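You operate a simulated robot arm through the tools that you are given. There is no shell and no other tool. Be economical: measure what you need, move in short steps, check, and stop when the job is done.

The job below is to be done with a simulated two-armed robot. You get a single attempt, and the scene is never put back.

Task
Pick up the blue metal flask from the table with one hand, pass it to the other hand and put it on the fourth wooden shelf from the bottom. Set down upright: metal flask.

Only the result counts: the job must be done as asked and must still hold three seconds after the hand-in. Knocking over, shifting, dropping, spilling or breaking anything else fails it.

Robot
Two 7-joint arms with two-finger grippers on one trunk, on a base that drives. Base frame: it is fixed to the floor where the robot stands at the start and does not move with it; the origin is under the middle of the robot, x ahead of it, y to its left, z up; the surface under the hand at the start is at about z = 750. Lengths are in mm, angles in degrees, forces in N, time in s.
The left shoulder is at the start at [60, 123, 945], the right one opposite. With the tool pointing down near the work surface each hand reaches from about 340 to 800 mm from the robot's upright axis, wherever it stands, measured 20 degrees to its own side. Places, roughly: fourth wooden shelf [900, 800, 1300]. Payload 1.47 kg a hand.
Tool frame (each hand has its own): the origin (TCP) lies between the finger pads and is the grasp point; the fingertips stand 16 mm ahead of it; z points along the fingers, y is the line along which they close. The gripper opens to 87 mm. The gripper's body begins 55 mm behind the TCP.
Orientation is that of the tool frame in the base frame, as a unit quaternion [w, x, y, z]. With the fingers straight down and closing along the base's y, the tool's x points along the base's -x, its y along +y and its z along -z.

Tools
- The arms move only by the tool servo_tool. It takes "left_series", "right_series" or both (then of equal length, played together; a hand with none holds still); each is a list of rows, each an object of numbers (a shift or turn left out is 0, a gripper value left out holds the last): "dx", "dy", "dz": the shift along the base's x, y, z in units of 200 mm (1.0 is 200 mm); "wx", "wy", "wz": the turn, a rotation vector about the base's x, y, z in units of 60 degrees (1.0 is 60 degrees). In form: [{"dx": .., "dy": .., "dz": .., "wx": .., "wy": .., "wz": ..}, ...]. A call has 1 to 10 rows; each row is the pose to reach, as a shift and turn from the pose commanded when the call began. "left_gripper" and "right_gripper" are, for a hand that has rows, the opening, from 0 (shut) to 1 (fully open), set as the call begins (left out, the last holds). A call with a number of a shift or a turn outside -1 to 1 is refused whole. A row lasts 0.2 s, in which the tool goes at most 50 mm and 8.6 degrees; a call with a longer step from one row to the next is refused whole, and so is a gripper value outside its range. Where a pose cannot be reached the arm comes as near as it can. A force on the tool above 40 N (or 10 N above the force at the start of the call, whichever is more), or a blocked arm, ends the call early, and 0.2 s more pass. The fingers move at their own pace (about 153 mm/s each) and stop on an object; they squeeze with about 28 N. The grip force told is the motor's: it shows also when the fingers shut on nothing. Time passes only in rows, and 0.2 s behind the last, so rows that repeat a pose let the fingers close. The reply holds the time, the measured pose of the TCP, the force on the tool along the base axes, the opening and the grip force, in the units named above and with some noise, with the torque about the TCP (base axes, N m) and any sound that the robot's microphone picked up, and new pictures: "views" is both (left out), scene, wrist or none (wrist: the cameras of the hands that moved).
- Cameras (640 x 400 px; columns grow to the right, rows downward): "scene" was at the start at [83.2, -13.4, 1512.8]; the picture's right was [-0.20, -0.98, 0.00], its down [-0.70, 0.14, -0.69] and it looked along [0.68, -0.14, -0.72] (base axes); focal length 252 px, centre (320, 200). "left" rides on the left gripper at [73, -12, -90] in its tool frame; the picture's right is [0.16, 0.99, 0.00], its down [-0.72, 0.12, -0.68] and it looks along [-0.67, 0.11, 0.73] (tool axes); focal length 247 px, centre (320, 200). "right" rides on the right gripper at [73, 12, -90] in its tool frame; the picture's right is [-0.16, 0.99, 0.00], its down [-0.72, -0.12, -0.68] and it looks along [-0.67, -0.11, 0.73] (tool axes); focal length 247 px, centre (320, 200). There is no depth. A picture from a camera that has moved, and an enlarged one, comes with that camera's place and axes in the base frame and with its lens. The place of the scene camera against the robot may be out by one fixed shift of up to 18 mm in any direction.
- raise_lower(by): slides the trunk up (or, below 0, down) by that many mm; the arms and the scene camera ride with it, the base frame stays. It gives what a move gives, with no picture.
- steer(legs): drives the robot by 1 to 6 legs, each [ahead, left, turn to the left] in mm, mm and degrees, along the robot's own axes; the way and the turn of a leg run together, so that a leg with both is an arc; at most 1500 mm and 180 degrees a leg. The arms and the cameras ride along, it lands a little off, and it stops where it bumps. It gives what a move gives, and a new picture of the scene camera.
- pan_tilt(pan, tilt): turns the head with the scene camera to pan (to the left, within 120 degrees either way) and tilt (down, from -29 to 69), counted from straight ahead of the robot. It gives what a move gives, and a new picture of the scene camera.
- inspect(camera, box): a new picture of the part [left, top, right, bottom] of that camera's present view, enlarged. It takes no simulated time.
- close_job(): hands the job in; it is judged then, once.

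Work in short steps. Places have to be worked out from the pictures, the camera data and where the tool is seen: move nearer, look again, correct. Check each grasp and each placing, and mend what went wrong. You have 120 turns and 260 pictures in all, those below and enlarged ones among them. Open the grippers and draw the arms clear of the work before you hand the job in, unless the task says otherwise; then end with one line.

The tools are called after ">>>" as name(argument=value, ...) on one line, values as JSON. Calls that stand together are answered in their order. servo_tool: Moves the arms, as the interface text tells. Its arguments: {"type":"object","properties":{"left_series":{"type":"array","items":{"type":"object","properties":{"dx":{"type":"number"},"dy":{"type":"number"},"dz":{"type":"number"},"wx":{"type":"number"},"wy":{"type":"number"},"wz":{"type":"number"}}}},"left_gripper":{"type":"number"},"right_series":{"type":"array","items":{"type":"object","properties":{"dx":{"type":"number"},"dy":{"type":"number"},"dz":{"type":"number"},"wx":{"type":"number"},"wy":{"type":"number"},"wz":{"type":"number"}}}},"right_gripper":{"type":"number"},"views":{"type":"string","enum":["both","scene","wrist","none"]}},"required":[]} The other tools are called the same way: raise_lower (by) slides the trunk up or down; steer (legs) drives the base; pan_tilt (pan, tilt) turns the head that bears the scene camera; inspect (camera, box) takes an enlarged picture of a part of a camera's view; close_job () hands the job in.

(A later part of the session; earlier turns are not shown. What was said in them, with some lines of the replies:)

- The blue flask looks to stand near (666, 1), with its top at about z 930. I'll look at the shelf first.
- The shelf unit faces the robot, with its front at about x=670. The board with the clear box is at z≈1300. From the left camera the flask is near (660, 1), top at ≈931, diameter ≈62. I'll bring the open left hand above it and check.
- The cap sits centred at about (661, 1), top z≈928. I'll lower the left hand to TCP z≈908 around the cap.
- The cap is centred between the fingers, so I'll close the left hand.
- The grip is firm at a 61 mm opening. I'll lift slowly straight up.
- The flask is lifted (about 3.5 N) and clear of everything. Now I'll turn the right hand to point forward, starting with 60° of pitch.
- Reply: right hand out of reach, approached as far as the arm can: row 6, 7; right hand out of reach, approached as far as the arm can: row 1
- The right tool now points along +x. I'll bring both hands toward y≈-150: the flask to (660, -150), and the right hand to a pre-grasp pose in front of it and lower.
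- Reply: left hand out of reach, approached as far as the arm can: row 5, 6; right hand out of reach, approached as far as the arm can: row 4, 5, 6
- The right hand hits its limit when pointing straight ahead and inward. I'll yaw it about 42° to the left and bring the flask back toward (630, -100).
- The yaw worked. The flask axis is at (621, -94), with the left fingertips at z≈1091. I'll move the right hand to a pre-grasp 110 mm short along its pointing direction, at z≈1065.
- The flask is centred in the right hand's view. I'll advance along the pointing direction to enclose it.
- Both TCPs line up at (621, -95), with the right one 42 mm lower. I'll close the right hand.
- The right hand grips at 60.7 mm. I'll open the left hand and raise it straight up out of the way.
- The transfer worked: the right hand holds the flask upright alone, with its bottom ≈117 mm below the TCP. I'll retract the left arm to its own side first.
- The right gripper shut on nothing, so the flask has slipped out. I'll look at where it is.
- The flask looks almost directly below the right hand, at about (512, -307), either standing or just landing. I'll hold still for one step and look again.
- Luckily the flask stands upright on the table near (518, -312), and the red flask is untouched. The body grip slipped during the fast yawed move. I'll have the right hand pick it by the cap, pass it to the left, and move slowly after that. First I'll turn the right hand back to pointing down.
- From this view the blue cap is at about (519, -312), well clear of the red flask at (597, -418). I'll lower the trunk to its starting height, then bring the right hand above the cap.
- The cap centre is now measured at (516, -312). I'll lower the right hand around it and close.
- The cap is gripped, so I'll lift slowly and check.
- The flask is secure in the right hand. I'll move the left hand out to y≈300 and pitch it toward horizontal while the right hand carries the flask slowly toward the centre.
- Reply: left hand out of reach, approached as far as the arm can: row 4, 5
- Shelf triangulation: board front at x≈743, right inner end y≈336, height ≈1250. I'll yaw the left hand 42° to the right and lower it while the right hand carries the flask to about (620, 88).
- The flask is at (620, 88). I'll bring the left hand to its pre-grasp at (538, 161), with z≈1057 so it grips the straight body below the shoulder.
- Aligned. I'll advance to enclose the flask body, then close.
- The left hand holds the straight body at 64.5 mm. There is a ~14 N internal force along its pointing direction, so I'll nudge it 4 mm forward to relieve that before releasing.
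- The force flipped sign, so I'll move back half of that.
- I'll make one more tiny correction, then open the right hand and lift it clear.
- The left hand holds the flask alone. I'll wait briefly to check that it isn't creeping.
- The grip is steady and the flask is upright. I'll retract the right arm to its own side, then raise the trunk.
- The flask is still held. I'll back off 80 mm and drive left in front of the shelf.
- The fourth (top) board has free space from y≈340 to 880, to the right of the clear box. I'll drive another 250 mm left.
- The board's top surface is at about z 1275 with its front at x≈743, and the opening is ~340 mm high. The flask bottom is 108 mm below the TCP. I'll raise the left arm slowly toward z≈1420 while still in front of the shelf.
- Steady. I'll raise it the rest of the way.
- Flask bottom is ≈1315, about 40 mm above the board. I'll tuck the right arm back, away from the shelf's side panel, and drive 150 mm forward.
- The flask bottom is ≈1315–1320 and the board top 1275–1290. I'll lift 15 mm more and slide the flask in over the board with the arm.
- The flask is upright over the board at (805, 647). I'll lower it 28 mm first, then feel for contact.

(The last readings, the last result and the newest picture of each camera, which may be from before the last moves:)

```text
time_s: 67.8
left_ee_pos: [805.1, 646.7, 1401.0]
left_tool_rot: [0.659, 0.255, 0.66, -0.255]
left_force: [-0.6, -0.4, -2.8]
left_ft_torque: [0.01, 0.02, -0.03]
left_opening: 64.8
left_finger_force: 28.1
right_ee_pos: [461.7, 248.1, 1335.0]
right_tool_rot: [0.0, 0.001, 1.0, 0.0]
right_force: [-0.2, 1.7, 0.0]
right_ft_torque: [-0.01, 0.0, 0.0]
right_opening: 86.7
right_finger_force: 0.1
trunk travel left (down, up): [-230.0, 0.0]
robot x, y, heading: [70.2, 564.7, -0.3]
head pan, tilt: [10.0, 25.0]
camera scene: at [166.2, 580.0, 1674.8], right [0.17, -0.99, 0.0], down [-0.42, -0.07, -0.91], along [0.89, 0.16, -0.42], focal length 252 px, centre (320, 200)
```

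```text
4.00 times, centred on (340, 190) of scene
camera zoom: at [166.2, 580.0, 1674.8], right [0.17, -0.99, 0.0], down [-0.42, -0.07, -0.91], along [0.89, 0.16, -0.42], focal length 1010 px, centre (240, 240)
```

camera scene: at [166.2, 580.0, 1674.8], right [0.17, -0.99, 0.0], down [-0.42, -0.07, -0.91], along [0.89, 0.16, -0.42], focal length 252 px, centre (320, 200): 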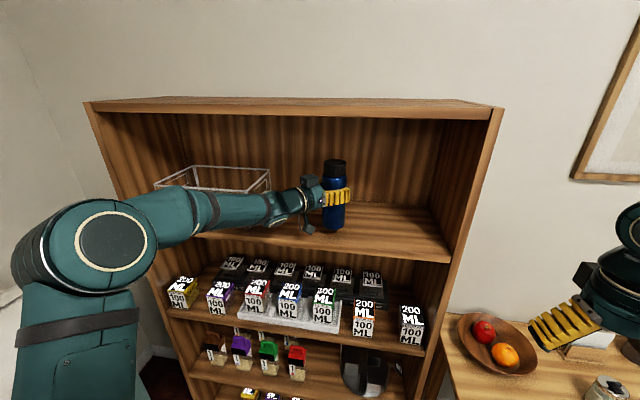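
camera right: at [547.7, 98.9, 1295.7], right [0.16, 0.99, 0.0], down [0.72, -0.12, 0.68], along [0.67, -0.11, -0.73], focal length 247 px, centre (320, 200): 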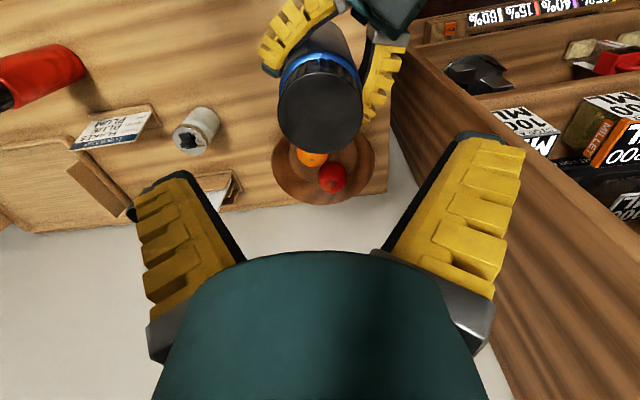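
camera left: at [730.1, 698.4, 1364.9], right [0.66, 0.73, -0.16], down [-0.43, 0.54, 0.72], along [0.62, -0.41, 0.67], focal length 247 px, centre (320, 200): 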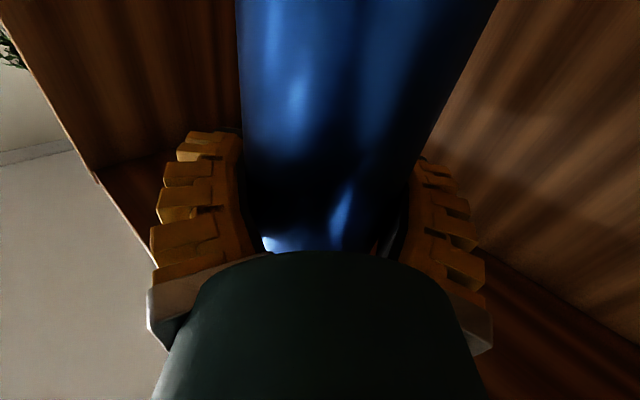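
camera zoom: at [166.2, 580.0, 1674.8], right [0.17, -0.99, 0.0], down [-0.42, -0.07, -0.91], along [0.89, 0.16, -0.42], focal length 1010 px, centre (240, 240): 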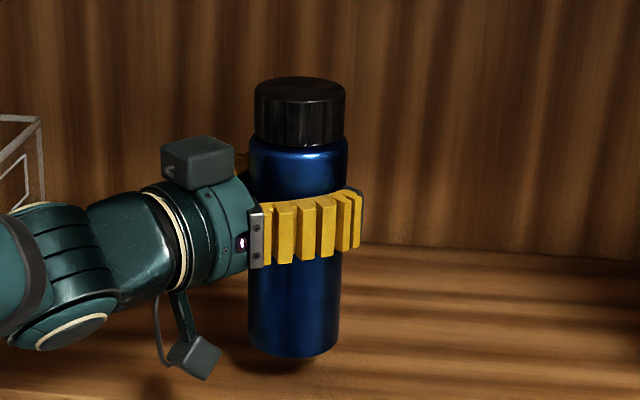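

There is still a small gap above the shadow. I'll keep lowering in small steps.

>>> servo_tool(left_series=[{"dz": -0.015}, {"dz": -0.03}, {"dz": -0.03}], views="none")

>>> servo_tool(left_series=[{"dz": -0.015}, {"dz": -0.015}], views="none")

>>> servo_tool(left_series=[{"dz": -0.015}, {"dz": -0.015}], views="none")

>>> inspect(camera="scene", box=[260, 140, 420, 240])

```text
time_s: 68.7
left_ee_pos: [804.9, 647.1, 1395.9]
left_tool_rot: [0.66, 0.255, 0.659, -0.255]
left_force: [-0.3, 0.5, -1.8]
left_ft_torque: [0.04, 0.0, 0.02]
left_opening: 64.6
left_finger_force: 27.7
right_ee_pos: [462.2, 248.6, 1335.5]
right_tool_rot: [0.0, 0.001, 1.0, 0.0]
right_force: [0.1, 1.0, -0.5]
right_ft_torque: [0.03, 0.0, 0.01]
right_opening: 87.1
right_finger_force: 0.1
trunk travel left (down, up): [-230.0, 0.0]
robot x, y, heading: [72.3, 561.6, 0.0]
head pan, tilt: [10.0, 25.0]
```

```text
time_s: 69.2
left_ee_pos: [805.1, 646.7, 1393.0]
left_tool_rot: [0.66, 0.255, 0.659, -0.255]
left_force: [0.5, 0.3, -3.4]
left_ft_torque: [-0.02, 0.01, 0.01]
left_opening: 64.5
left_finger_force: 27.6
right_ee_pos: [461.4, 248.3, 1335.4]
right_tool_rot: [0.0, 0.001, 1.0, 0.0]
right_force: [0.8, -0.3, 0.0]
right_ft_torque: [-0.02, 0.0, -0.04]
right_opening: 87.3
right_finger_force: 0.1
trunk travel left (down, up): [-230.0, 0.0]
robot x, y, heading: [69.8, 563.8, -0.0]
head pan, tilt: [10.0, 25.0]
```

```text
time_s: 69.8
left_ee_pos: [805.9, 647.0, 1388.2]
left_tool_rot: [0.66, 0.254, 0.66, -0.254]
left_force: [-0.2, 0.3, -3.0]
left_ft_torque: [0.0, -0.01, 0.05]
left_opening: 64.3
left_finger_force: 28.2
right_ee_pos: [460.5, 248.6, 1335.0]
right_tool_rot: [0.0, 0.001, 1.0, 0.001]
right_force: [-0.3, 0.8, 0.6]
right_ft_torque: [-0.01, 0.01, 0.02]
right_opening: 87.1
right_finger_force: 0.0
trunk travel left (down, up): [-230.0, 0.0]
robot x, y, heading: [68.7, 561.6, -0.0]
head pan, tilt: [10.0, 25.0]
```

```text
4.00 times, centred on (340, 190) of scene
camera zoom: at [166.1, 580.0, 1674.8], right [0.17, -0.99, 0.0], down [-0.42, -0.07, -0.91], along [0.89, 0.16, -0.42], focal length 1010 px, centre (240, 240)
```

zoom: 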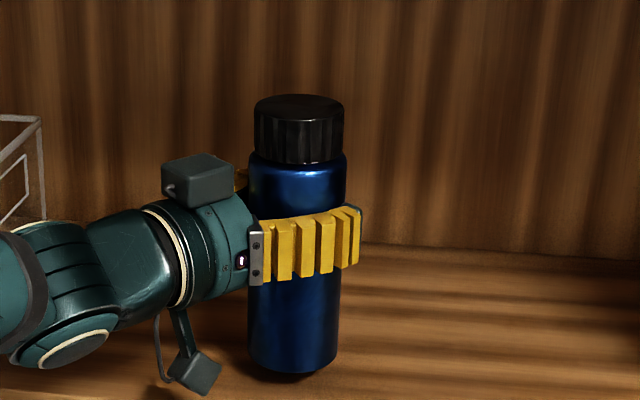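

>>> servo_tool(left_series=[{"dz": -0.015}, {"dz": -0.015}], views="none")

>>> servo_tool(left_series=[{"dz": -0.01}, {"dz": -0.01}], views="none")

>>> inspect(camera="scene", box=[260, 160, 420, 260])

```text
time_s: 70.5
left_ee_pos: [804.8, 645.7, 1384.4]
left_tool_rot: [0.659, 0.254, 0.661, -0.255]
left_force: [0.5, -0.2, -2.7]
left_ft_torque: [0.02, 0.0, -0.02]
left_opening: 64.7
left_finger_force: 28.1
right_ee_pos: [461.6, 248.4, 1334.6]
right_tool_rot: [0.0, 0.0, 1.0, 0.0]
right_force: [-0.3, 0.8, -0.1]
right_ft_torque: [0.04, 0.02, -0.03]
right_opening: 86.9
right_finger_force: 0.1
trunk travel left (down, up): [-230.0, 0.0]
robot x, y, heading: [67.6, 563.0, 0.0]
head pan, tilt: [10.0, 25.0]
```

```text
time_s: 71.0
left_ee_pos: [805.7, 646.4, 1383.3]
left_tool_rot: [0.66, 0.254, 0.66, -0.254]
left_force: [0.0, -0.2, -3.1]
left_ft_torque: [-0.01, 0.02, 0.01]
left_opening: 64.4
left_finger_force: 28.2
right_ee_pos: [461.7, 247.5, 1335.1]
right_tool_rot: [0.0, 0.001, 1.0, 0.0]
right_force: [-0.1, -0.1, 0.2]
right_ft_torque: [0.01, 0.0, 0.02]
right_opening: 86.9
right_finger_force: 0.1
trunk travel left (down, up): [-230.0, 0.0]
robot x, y, heading: [69.8, 558.5, -0.3]
head pan, tilt: [10.0, 25.0]
```

```text
4.00 times, centred on (340, 210) of scene
camera zoom: at [166.1, 580.0, 1674.8], right [0.17, -0.99, 0.0], down [-0.42, -0.07, -0.91], along [0.89, 0.16, -0.42], focal length 1010 px, centre (240, 160)
```

zoom: 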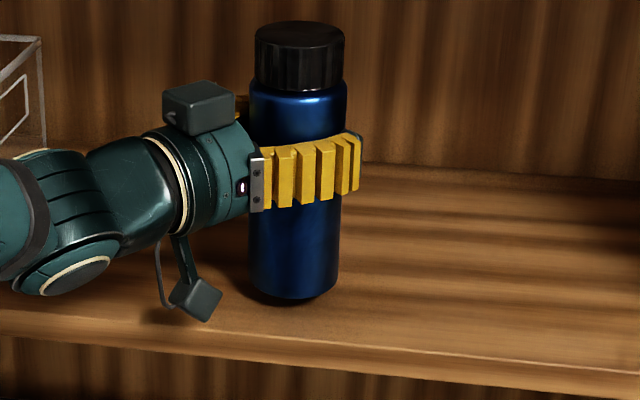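

Almost touching. I'll continue in 2 mm steps.

>>> servo_tool(left_series=[{"dz": -0.01}, {"dz": -0.01}], views="none")

>>> servo_tool(left_series=[{"dz": -0.01}, {"dz": -0.01}], views="none")

>>> servo_tool(left_series=[{"dz": -0.01}, {"dz": -0.01}], views="none")

>>> inspect(camera="scene", box=[260, 160, 420, 260])

```text
time_s: 71.7
left_ee_pos: [804.3, 646.7, 1381.1]
left_tool_rot: [0.66, 0.254, 0.66, -0.254]
left_force: [-0.2, -0.3, -3.4]
left_ft_torque: [-0.02, -0.01, 0.01]
left_opening: 64.5
left_finger_force: 27.9
right_ee_pos: [461.1, 248.8, 1335.5]
right_tool_rot: [0.0, 0.001, 1.0, 0.0]
right_force: [0.2, -0.4, 0.7]
right_ft_torque: [0.02, -0.02, -0.01]
right_opening: 86.9
right_finger_force: 0.1
trunk travel left (down, up): [-230.0, 0.0]
robot x, y, heading: [68.7, 560.6, -0.3]
head pan, tilt: [10.0, 25.0]
```

```text
time_s: 72.2
left_ee_pos: [804.6, 646.3, 1380.3]
left_tool_rot: [0.66, 0.254, 0.66, -0.254]
left_force: [0.2, 0.2, -3.3]
left_ft_torque: [-0.02, -0.01, -0.03]
left_opening: 64.6
left_finger_force: 28.0
right_ee_pos: [461.4, 247.6, 1335.9]
right_tool_rot: [0.0, 0.001, 1.0, -0.001]
right_force: [-0.2, -0.2, -0.4]
right_ft_torque: [0.04, 0.01, 0.01]
right_opening: 87.0
right_finger_force: 0.1
trunk travel left (down, up): [-230.0, 0.0]
robot x, y, heading: [72.6, 558.8, 0.1]
head pan, tilt: [10.0, 25.0]
```

```text
time_s: 72.8
left_ee_pos: [804.9, 647.6, 1377.7]
left_tool_rot: [0.66, 0.253, 0.66, -0.254]
left_force: [-0.4, 0.1, -3.2]
left_ft_torque: [0.01, 0.0, 0.01]
left_opening: 64.7
left_finger_force: 28.2
right_ee_pos: [460.5, 249.0, 1336.8]
right_tool_rot: [0.0, 0.001, 1.0, 0.0]
right_force: [0.1, -0.5, 0.2]
right_ft_torque: [0.03, 0.0, -0.02]
right_opening: 86.7
right_finger_force: 0.1
trunk travel left (down, up): [-230.0, 0.0]
robot x, y, heading: [73.8, 565.8, -0.3]
head pan, tilt: [10.0, 25.0]
```

```text
4.00 times, centred on (340, 210) of scene
camera zoom: at [166.1, 580.0, 1674.8], right [0.17, -0.99, 0.0], down [-0.42, -0.07, -0.91], along [0.89, 0.16, -0.42], focal length 1010 px, centre (240, 160)
```

zoom: 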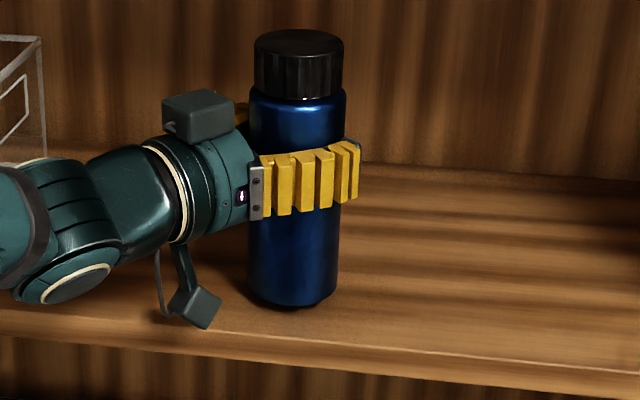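

No contact yet (force is still −3.2 N). I'll continue.

>>> servo_tool(left_series=[{"dz": -0.015}, {"dz": -0.015}], views="none")

>>> servo_tool(left_series=[{"dz": -0.012}, {"dz": -0.012}], views="none")

>>> inspect(camera="scene", box=[260, 160, 420, 260])

```text
time_s: 73.5
left_ee_pos: [805.4, 645.9, 1375.0]
left_tool_rot: [0.66, 0.255, 0.66, -0.255]
left_force: [-0.2, -1.1, -2.9]
left_ft_torque: [-0.07, -0.01, 0.0]
left_opening: 64.6
left_finger_force: 28.0
right_ee_pos: [460.5, 248.1, 1335.0]
right_tool_rot: [0.0, -0.001, 1.0, 0.0]
right_force: [-0.7, 0.7, 0.2]
right_ft_torque: [0.0, 0.0, 0.01]
right_opening: 86.9
right_finger_force: 0.1
trunk travel left (down, up): [-230.0, 0.0]
robot x, y, heading: [75.4, 565.3, -0.2]
head pan, tilt: [10.0, 25.0]
```

```text
time_s: 74.0
left_ee_pos: [803.7, 647.5, 1373.6]
left_tool_rot: [0.659, 0.254, 0.66, -0.255]
left_force: [0.4, -1.0, -2.7]
left_ft_torque: [0.02, -0.01, 0.02]
left_opening: 64.7
left_finger_force: 28.5
right_ee_pos: [460.5, 248.6, 1334.3]
right_tool_rot: [0.0, 0.001, 1.0, 0.0]
right_force: [0.1, -0.5, -0.1]
right_ft_torque: [0.03, 0.03, 0.02]
right_opening: 86.9
right_finger_force: 0.0
trunk travel left (down, up): [-230.0, 0.0]
robot x, y, heading: [68.5, 559.7, 0.1]
head pan, tilt: [10.0, 25.0]
```

```text
4.00 times, centred on (340, 210) of scene
camera zoom: at [166.1, 580.0, 1674.8], right [0.17, -0.99, 0.0], down [-0.42, -0.07, -0.91], along [0.89, 0.16, -0.42], focal length 1010 px, centre (240, 160)
```

zoom: 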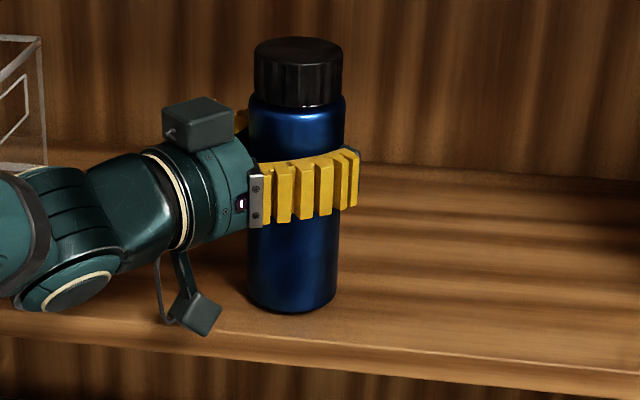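

The flask is still moving with the hand. I'll continue down.

>>> servo_tool(left_series=[{"dz": -0.012}, {"dz": -0.012}], views="none")

>>> servo_tool(left_series=[{"dz": -0.012}, {"dz": -0.012}], views="none")

>>> inspect(camera="scene", box=[260, 160, 420, 260])

```text
time_s: 74.7
left_ee_pos: [805.2, 646.7, 1370.3]
left_tool_rot: [0.659, 0.254, 0.66, -0.255]
left_force: [-0.7, 0.0, -3.5]
left_ft_torque: [0.02, 0.0, 0.03]
left_opening: 65.0
left_finger_force: 28.7
right_ee_pos: [461.4, 249.4, 1336.1]
right_tool_rot: [0.0, 0.0, 1.0, 0.001]
right_force: [0.4, 0.0, 0.2]
right_ft_torque: [0.04, 0.0, -0.01]
right_opening: 87.0
right_finger_force: 0.1
trunk travel left (down, up): [-230.0, 0.0]
robot x, y, heading: [73.4, 560.9, 0.2]
head pan, tilt: [10.0, 25.0]
```

```text
time_s: 75.2
left_ee_pos: [805.2, 647.1, 1367.9]
left_tool_rot: [0.66, 0.254, 0.659, -0.254]
left_force: [0.9, 0.0, -0.3]
left_ft_torque: [-0.1, -0.2, 0.0]
left_opening: 64.3
left_finger_force: 27.8
right_ee_pos: [462.3, 247.9, 1335.3]
right_tool_rot: [0.0, 0.0, 1.0, 0.0]
right_force: [0.3, 1.0, -0.6]
right_ft_torque: [-0.03, 0.01, 0.04]
right_opening: 87.2
right_finger_force: 0.1
trunk travel left (down, up): [-230.0, 0.0]
robot x, y, heading: [69.4, 561.8, 0.2]
head pan, tilt: [10.0, 25.0]
```

```text
4.00 times, centred on (340, 210) of scene
camera zoom: at [166.0, 580.0, 1674.9], right [0.17, -0.99, 0.0], down [-0.42, -0.07, -0.91], along [0.89, 0.16, -0.42], focal length 1010 px, centre (240, 160)
```

zoom: 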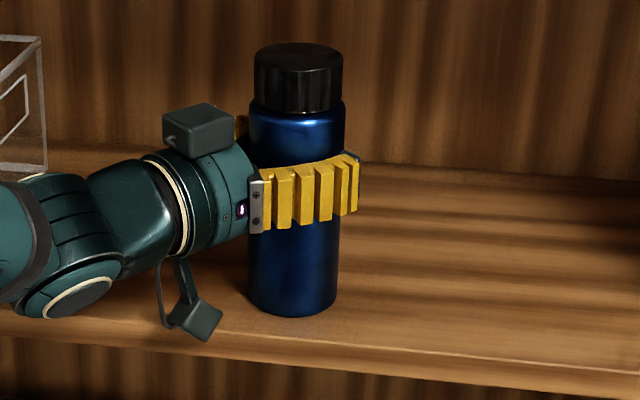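

Contact is made: the force went from −3.5 to −0.3 N. I'll press 1.2 mm more to seat it, then check.

>>> servo_tool(left_series=[{"dz": -0.006}, {"dz": -0.006}, {"dz": -0.006}], views="none")

```text
time_s: 76.0
left_ee_pos: [803.7, 646.8, 1368.9]
left_tool_rot: [0.661, 0.254, 0.658, -0.254]
left_force: [5.0, 1.7, 10.0]
left_ft_torque: [-0.18, -0.42, 0.08]
left_opening: 64.5
left_finger_force: 27.7
right_ee_pos: [461.0, 247.8, 1335.5]
right_tool_rot: [0.0, 0.002, 1.0, -0.001]
right_force: [0.0, 0.9, -0.3]
right_ft_torque: [0.0, 0.03, 0.01]
right_opening: 87.0
right_finger_force: 0.1
trunk travel left (down, up): [-230.0, 0.0]
robot x, y, heading: [70.3, 564.3, -0.3]
head pan, tilt: [10.0, 25.0]
```

It is firmly seated. I'll open the left hand in place.

>>> servo_tool(left_series=[{}, {}, {}], left_gripper=1, views="both")

>>> inspect(camera="scene", box=[260, 160, 420, 260])

```text
time_s: 76.8
left_ee_pos: [804.2, 646.3, 1367.1]
left_tool_rot: [0.66, 0.254, 0.66, -0.254]
left_force: [0.0, -0.3, -0.3]
left_ft_torque: [-0.01, 0.0, -0.03]
left_opening: 87.0
left_finger_force: 0.1
right_ee_pos: [460.8, 249.1, 1337.0]
right_tool_rot: [0.0, 0.001, 1.0, 0.0]
right_force: [-0.8, 0.0, -1.1]
right_ft_torque: [0.0, 0.02, 0.0]
right_opening: 87.2
right_finger_force: 0.1
trunk travel left (down, up): [-230.0, 0.0]
robot x, y, heading: [77.0, 561.0, -0.1]
head pan, tilt: [10.0, 25.0]
camera scene: at [165.9, 580.0, 1674.8], right [0.17, -0.99, 0.0], down [-0.42, -0.07, -0.91], along [0.89, 0.16, -0.42], focal length 252 px, centre (320, 200)
camera left: at [729.7, 697.7, 1294.5], right [0.66, 0.73, -0.16], down [-0.43, 0.54, 0.72], along [0.62, -0.41, 0.67], focal length 247 px, centre (320, 200)
```

scene: 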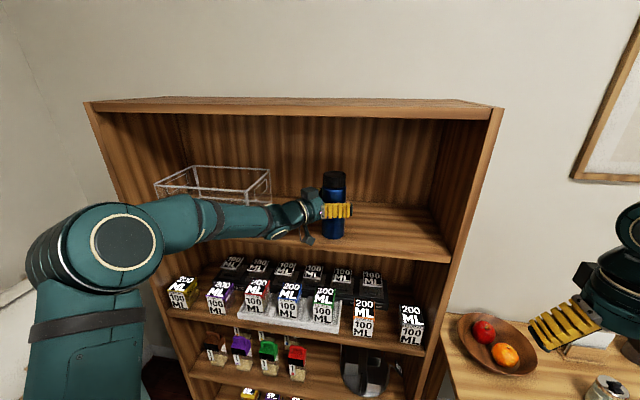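
left: 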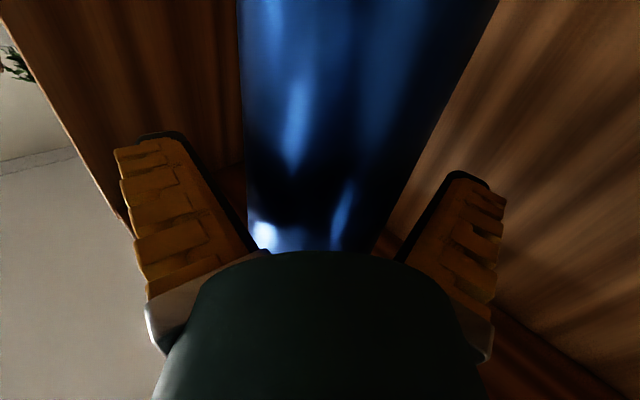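

```text
4.00 times, centred on (340, 210) of scene
camera zoom: at [165.9, 580.0, 1674.8], right [0.17, -0.99, 0.0], down [-0.42, -0.07, -0.91], along [0.89, 0.16, -0.42], focal length 1010 px, centre (240, 160)
```

zoom: 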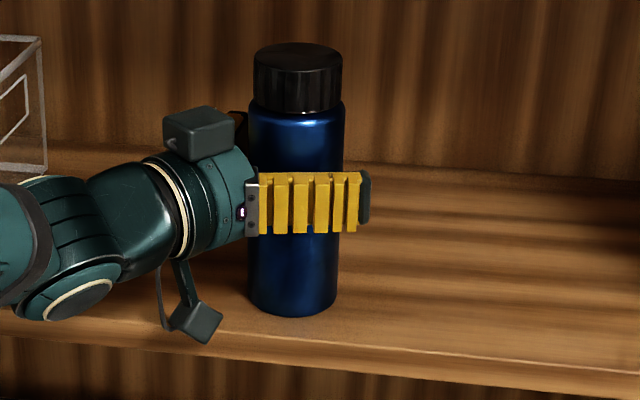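

The flask stands upright on its own. I'll withdraw the left hand straight back along its pointing direction.

>>> servo_tool(left_series=[{"dx": -0.07, "dy": 0.063}, {"dx": -0.15, "dy": 0.135}, {"dx": -0.25, "dy": 0.225}, {"dx": -0.35, "dy": 0.315}, {"dx": -0.45, "dy": 0.405}, {"dx": -0.55, "dy": 0.495}, {"dx": -0.55, "dy": 0.495}], views="scene")

```text
time_s: 78.5
left_ee_pos: [695.0, 745.3, 1367.2]
left_tool_rot: [0.66, 0.254, 0.66, -0.254]
left_force: [-0.2, 0.1, -0.3]
left_ft_torque: [0.0, 0.03, 0.02]
left_opening: 87.0
left_finger_force: 0.1
right_ee_pos: [461.3, 246.6, 1336.0]
right_tool_rot: [-0.001, 0.0, 1.0, 0.001]
right_force: [-0.2, -0.3, 0.0]
right_ft_torque: [0.01, -0.04, -0.01]
right_opening: 87.2
right_finger_force: 0.0
trunk travel left (down, up): [-230.0, 0.0]
robot x, y, heading: [72.6, 559.8, 0.3]
head pan, tilt: [10.0, 25.0]
camera scene: at [166.6, 579.7, 1674.8], right [0.17, -0.99, 0.0], down [-0.42, -0.07, -0.91], along [0.89, 0.16, -0.42], focal length 252 px, centre (320, 200)
```

scene: 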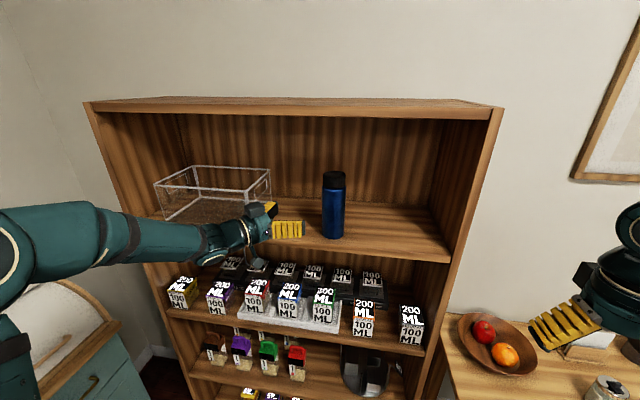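

The flask is free. I'll pull the arm straight back clear of the shelf and back the base off a little.

>>> servo_tool(left_series=[{"dx": -0.15}, {"dx": -0.3}, {"dx": -0.45}, {"dx": -0.5}], views="none")

>>> steer(legs=[[-120, 0, 0]])

>>> inspect(camera="scene", box=[140, 80, 500, 305])

>>> pan_tilt(pan=-30, tilt=35)

```text
time_s: 79.5
left_ee_pos: [594.3, 746.0, 1366.6]
left_tool_rot: [0.66, 0.255, 0.66, -0.254]
left_force: [0.5, 0.2, -0.5]
left_ft_torque: [0.0, 0.02, 0.03]
left_opening: 87.3
left_finger_force: 0.1
right_ee_pos: [461.2, 249.1, 1334.3]
right_tool_rot: [0.0, 0.001, 1.0, 0.001]
right_force: [-1.0, 1.1, -1.1]
right_ft_torque: [0.0, -0.01, 0.01]
right_opening: 87.0
right_finger_force: 0.0
trunk travel left (down, up): [-230.0, 0.0]
robot x, y, heading: [73.9, 559.8, -0.2]
head pan, tilt: [10.0, 25.0]
```

```text
time_s: 80.7
left_ee_pos: [474.4, 746.7, 1368.0]
left_tool_rot: [0.66, 0.254, 0.66, -0.254]
left_force: [-0.8, -0.1, 0.5]
left_ft_torque: [0.0, 0.02, 0.01]
left_opening: 87.2
left_finger_force: 0.1
right_ee_pos: [341.6, 248.8, 1334.7]
right_tool_rot: [0.0, 0.001, 1.0, 0.001]
right_force: [-0.4, 0.0, 0.3]
right_ft_torque: [-0.03, 0.0, -0.03]
right_opening: 87.0
right_finger_force: 0.0
trunk travel left (down, up): [-230.0, 0.0]
robot x, y, heading: [-52.5, 559.2, -0.2]
head pan, tilt: [10.0, 25.0]
camera scene: at [46.0, 580.3, 1674.9], right [0.17, -0.98, 0.0], down [-0.42, -0.07, -0.91], along [0.89, 0.16, -0.42], focal length 252 px, centre (320, 200)
```

scene: 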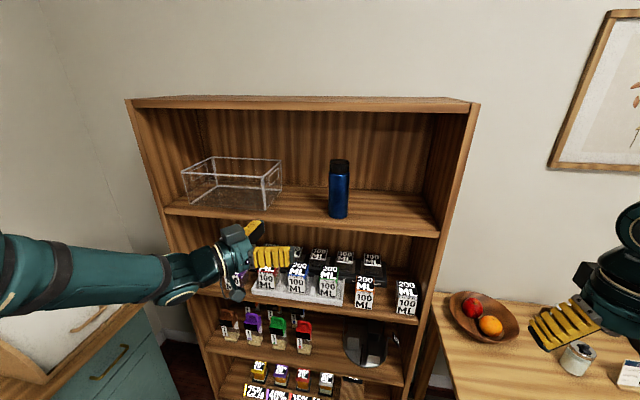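

```text
1.78 times, centred on (320, 192) of scene
camera zoom: at [46.0, 580.3, 1674.9], right [0.17, -0.98, 0.0], down [-0.42, -0.07, -0.91], along [0.89, 0.16, -0.42], focal length 449 px, centre (320, 213)
```

zoom: 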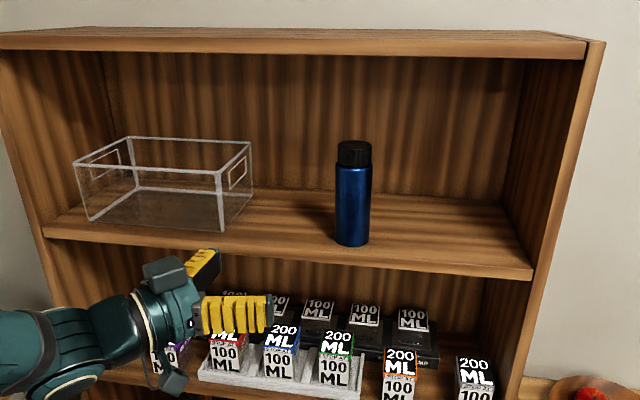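

```text
time_s: 81.8
left_ee_pos: [474.2, 747.1, 1367.8]
left_tool_rot: [0.66, 0.255, 0.66, -0.254]
left_force: [0.0, 0.2, 0.0]
left_ft_torque: [-0.01, 0.0, 0.03]
left_opening: 87.1
left_finger_force: 0.0
right_ee_pos: [342.0, 248.3, 1335.7]
right_tool_rot: [0.001, 0.001, 1.0, 0.0]
right_force: [0.0, 0.1, -0.5]
right_ft_torque: [-0.02, -0.03, -0.01]
right_opening: 86.9
right_finger_force: 0.0
trunk travel left (down, up): [-230.0, 0.0]
robot x, y, heading: [-46.4, 563.0, -0.1]
head pan, tilt: [-30.0, 35.0]
camera scene: at [31.8, 520.4, 1659.1], right [-0.5, -0.87, 0.0], down [-0.5, 0.29, -0.82], along [0.71, -0.41, -0.57], focal length 252 px, centre (320, 200)
```

scene: 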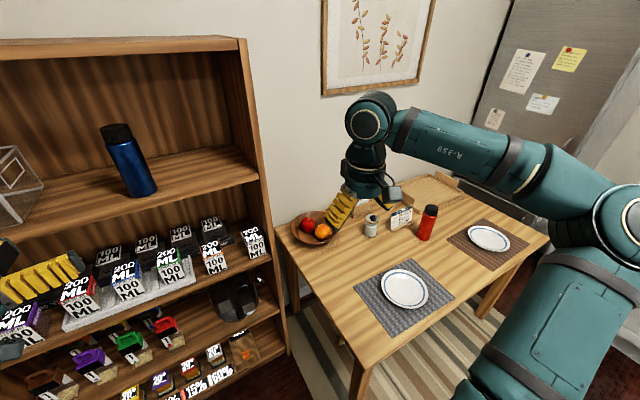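

The flask stands upright on the fourth shelf, everything else looks undisturbed, both grippers are open and both arms are clear. I'm handing in.

>>> close_job()

```text
The job is handed in.
```

The blue metal flask is standing upright on the fourth wooden shelf, to the right of the clear box, after being picked up with the right hand and passed to the left. On a first try the flask slipped from the right hand onto the table. It landed upright and touched nothing else, so I picked it up again and redid the hand-over. The last pictures show nothing else moved, and both grippers are open and clear of the shelf.
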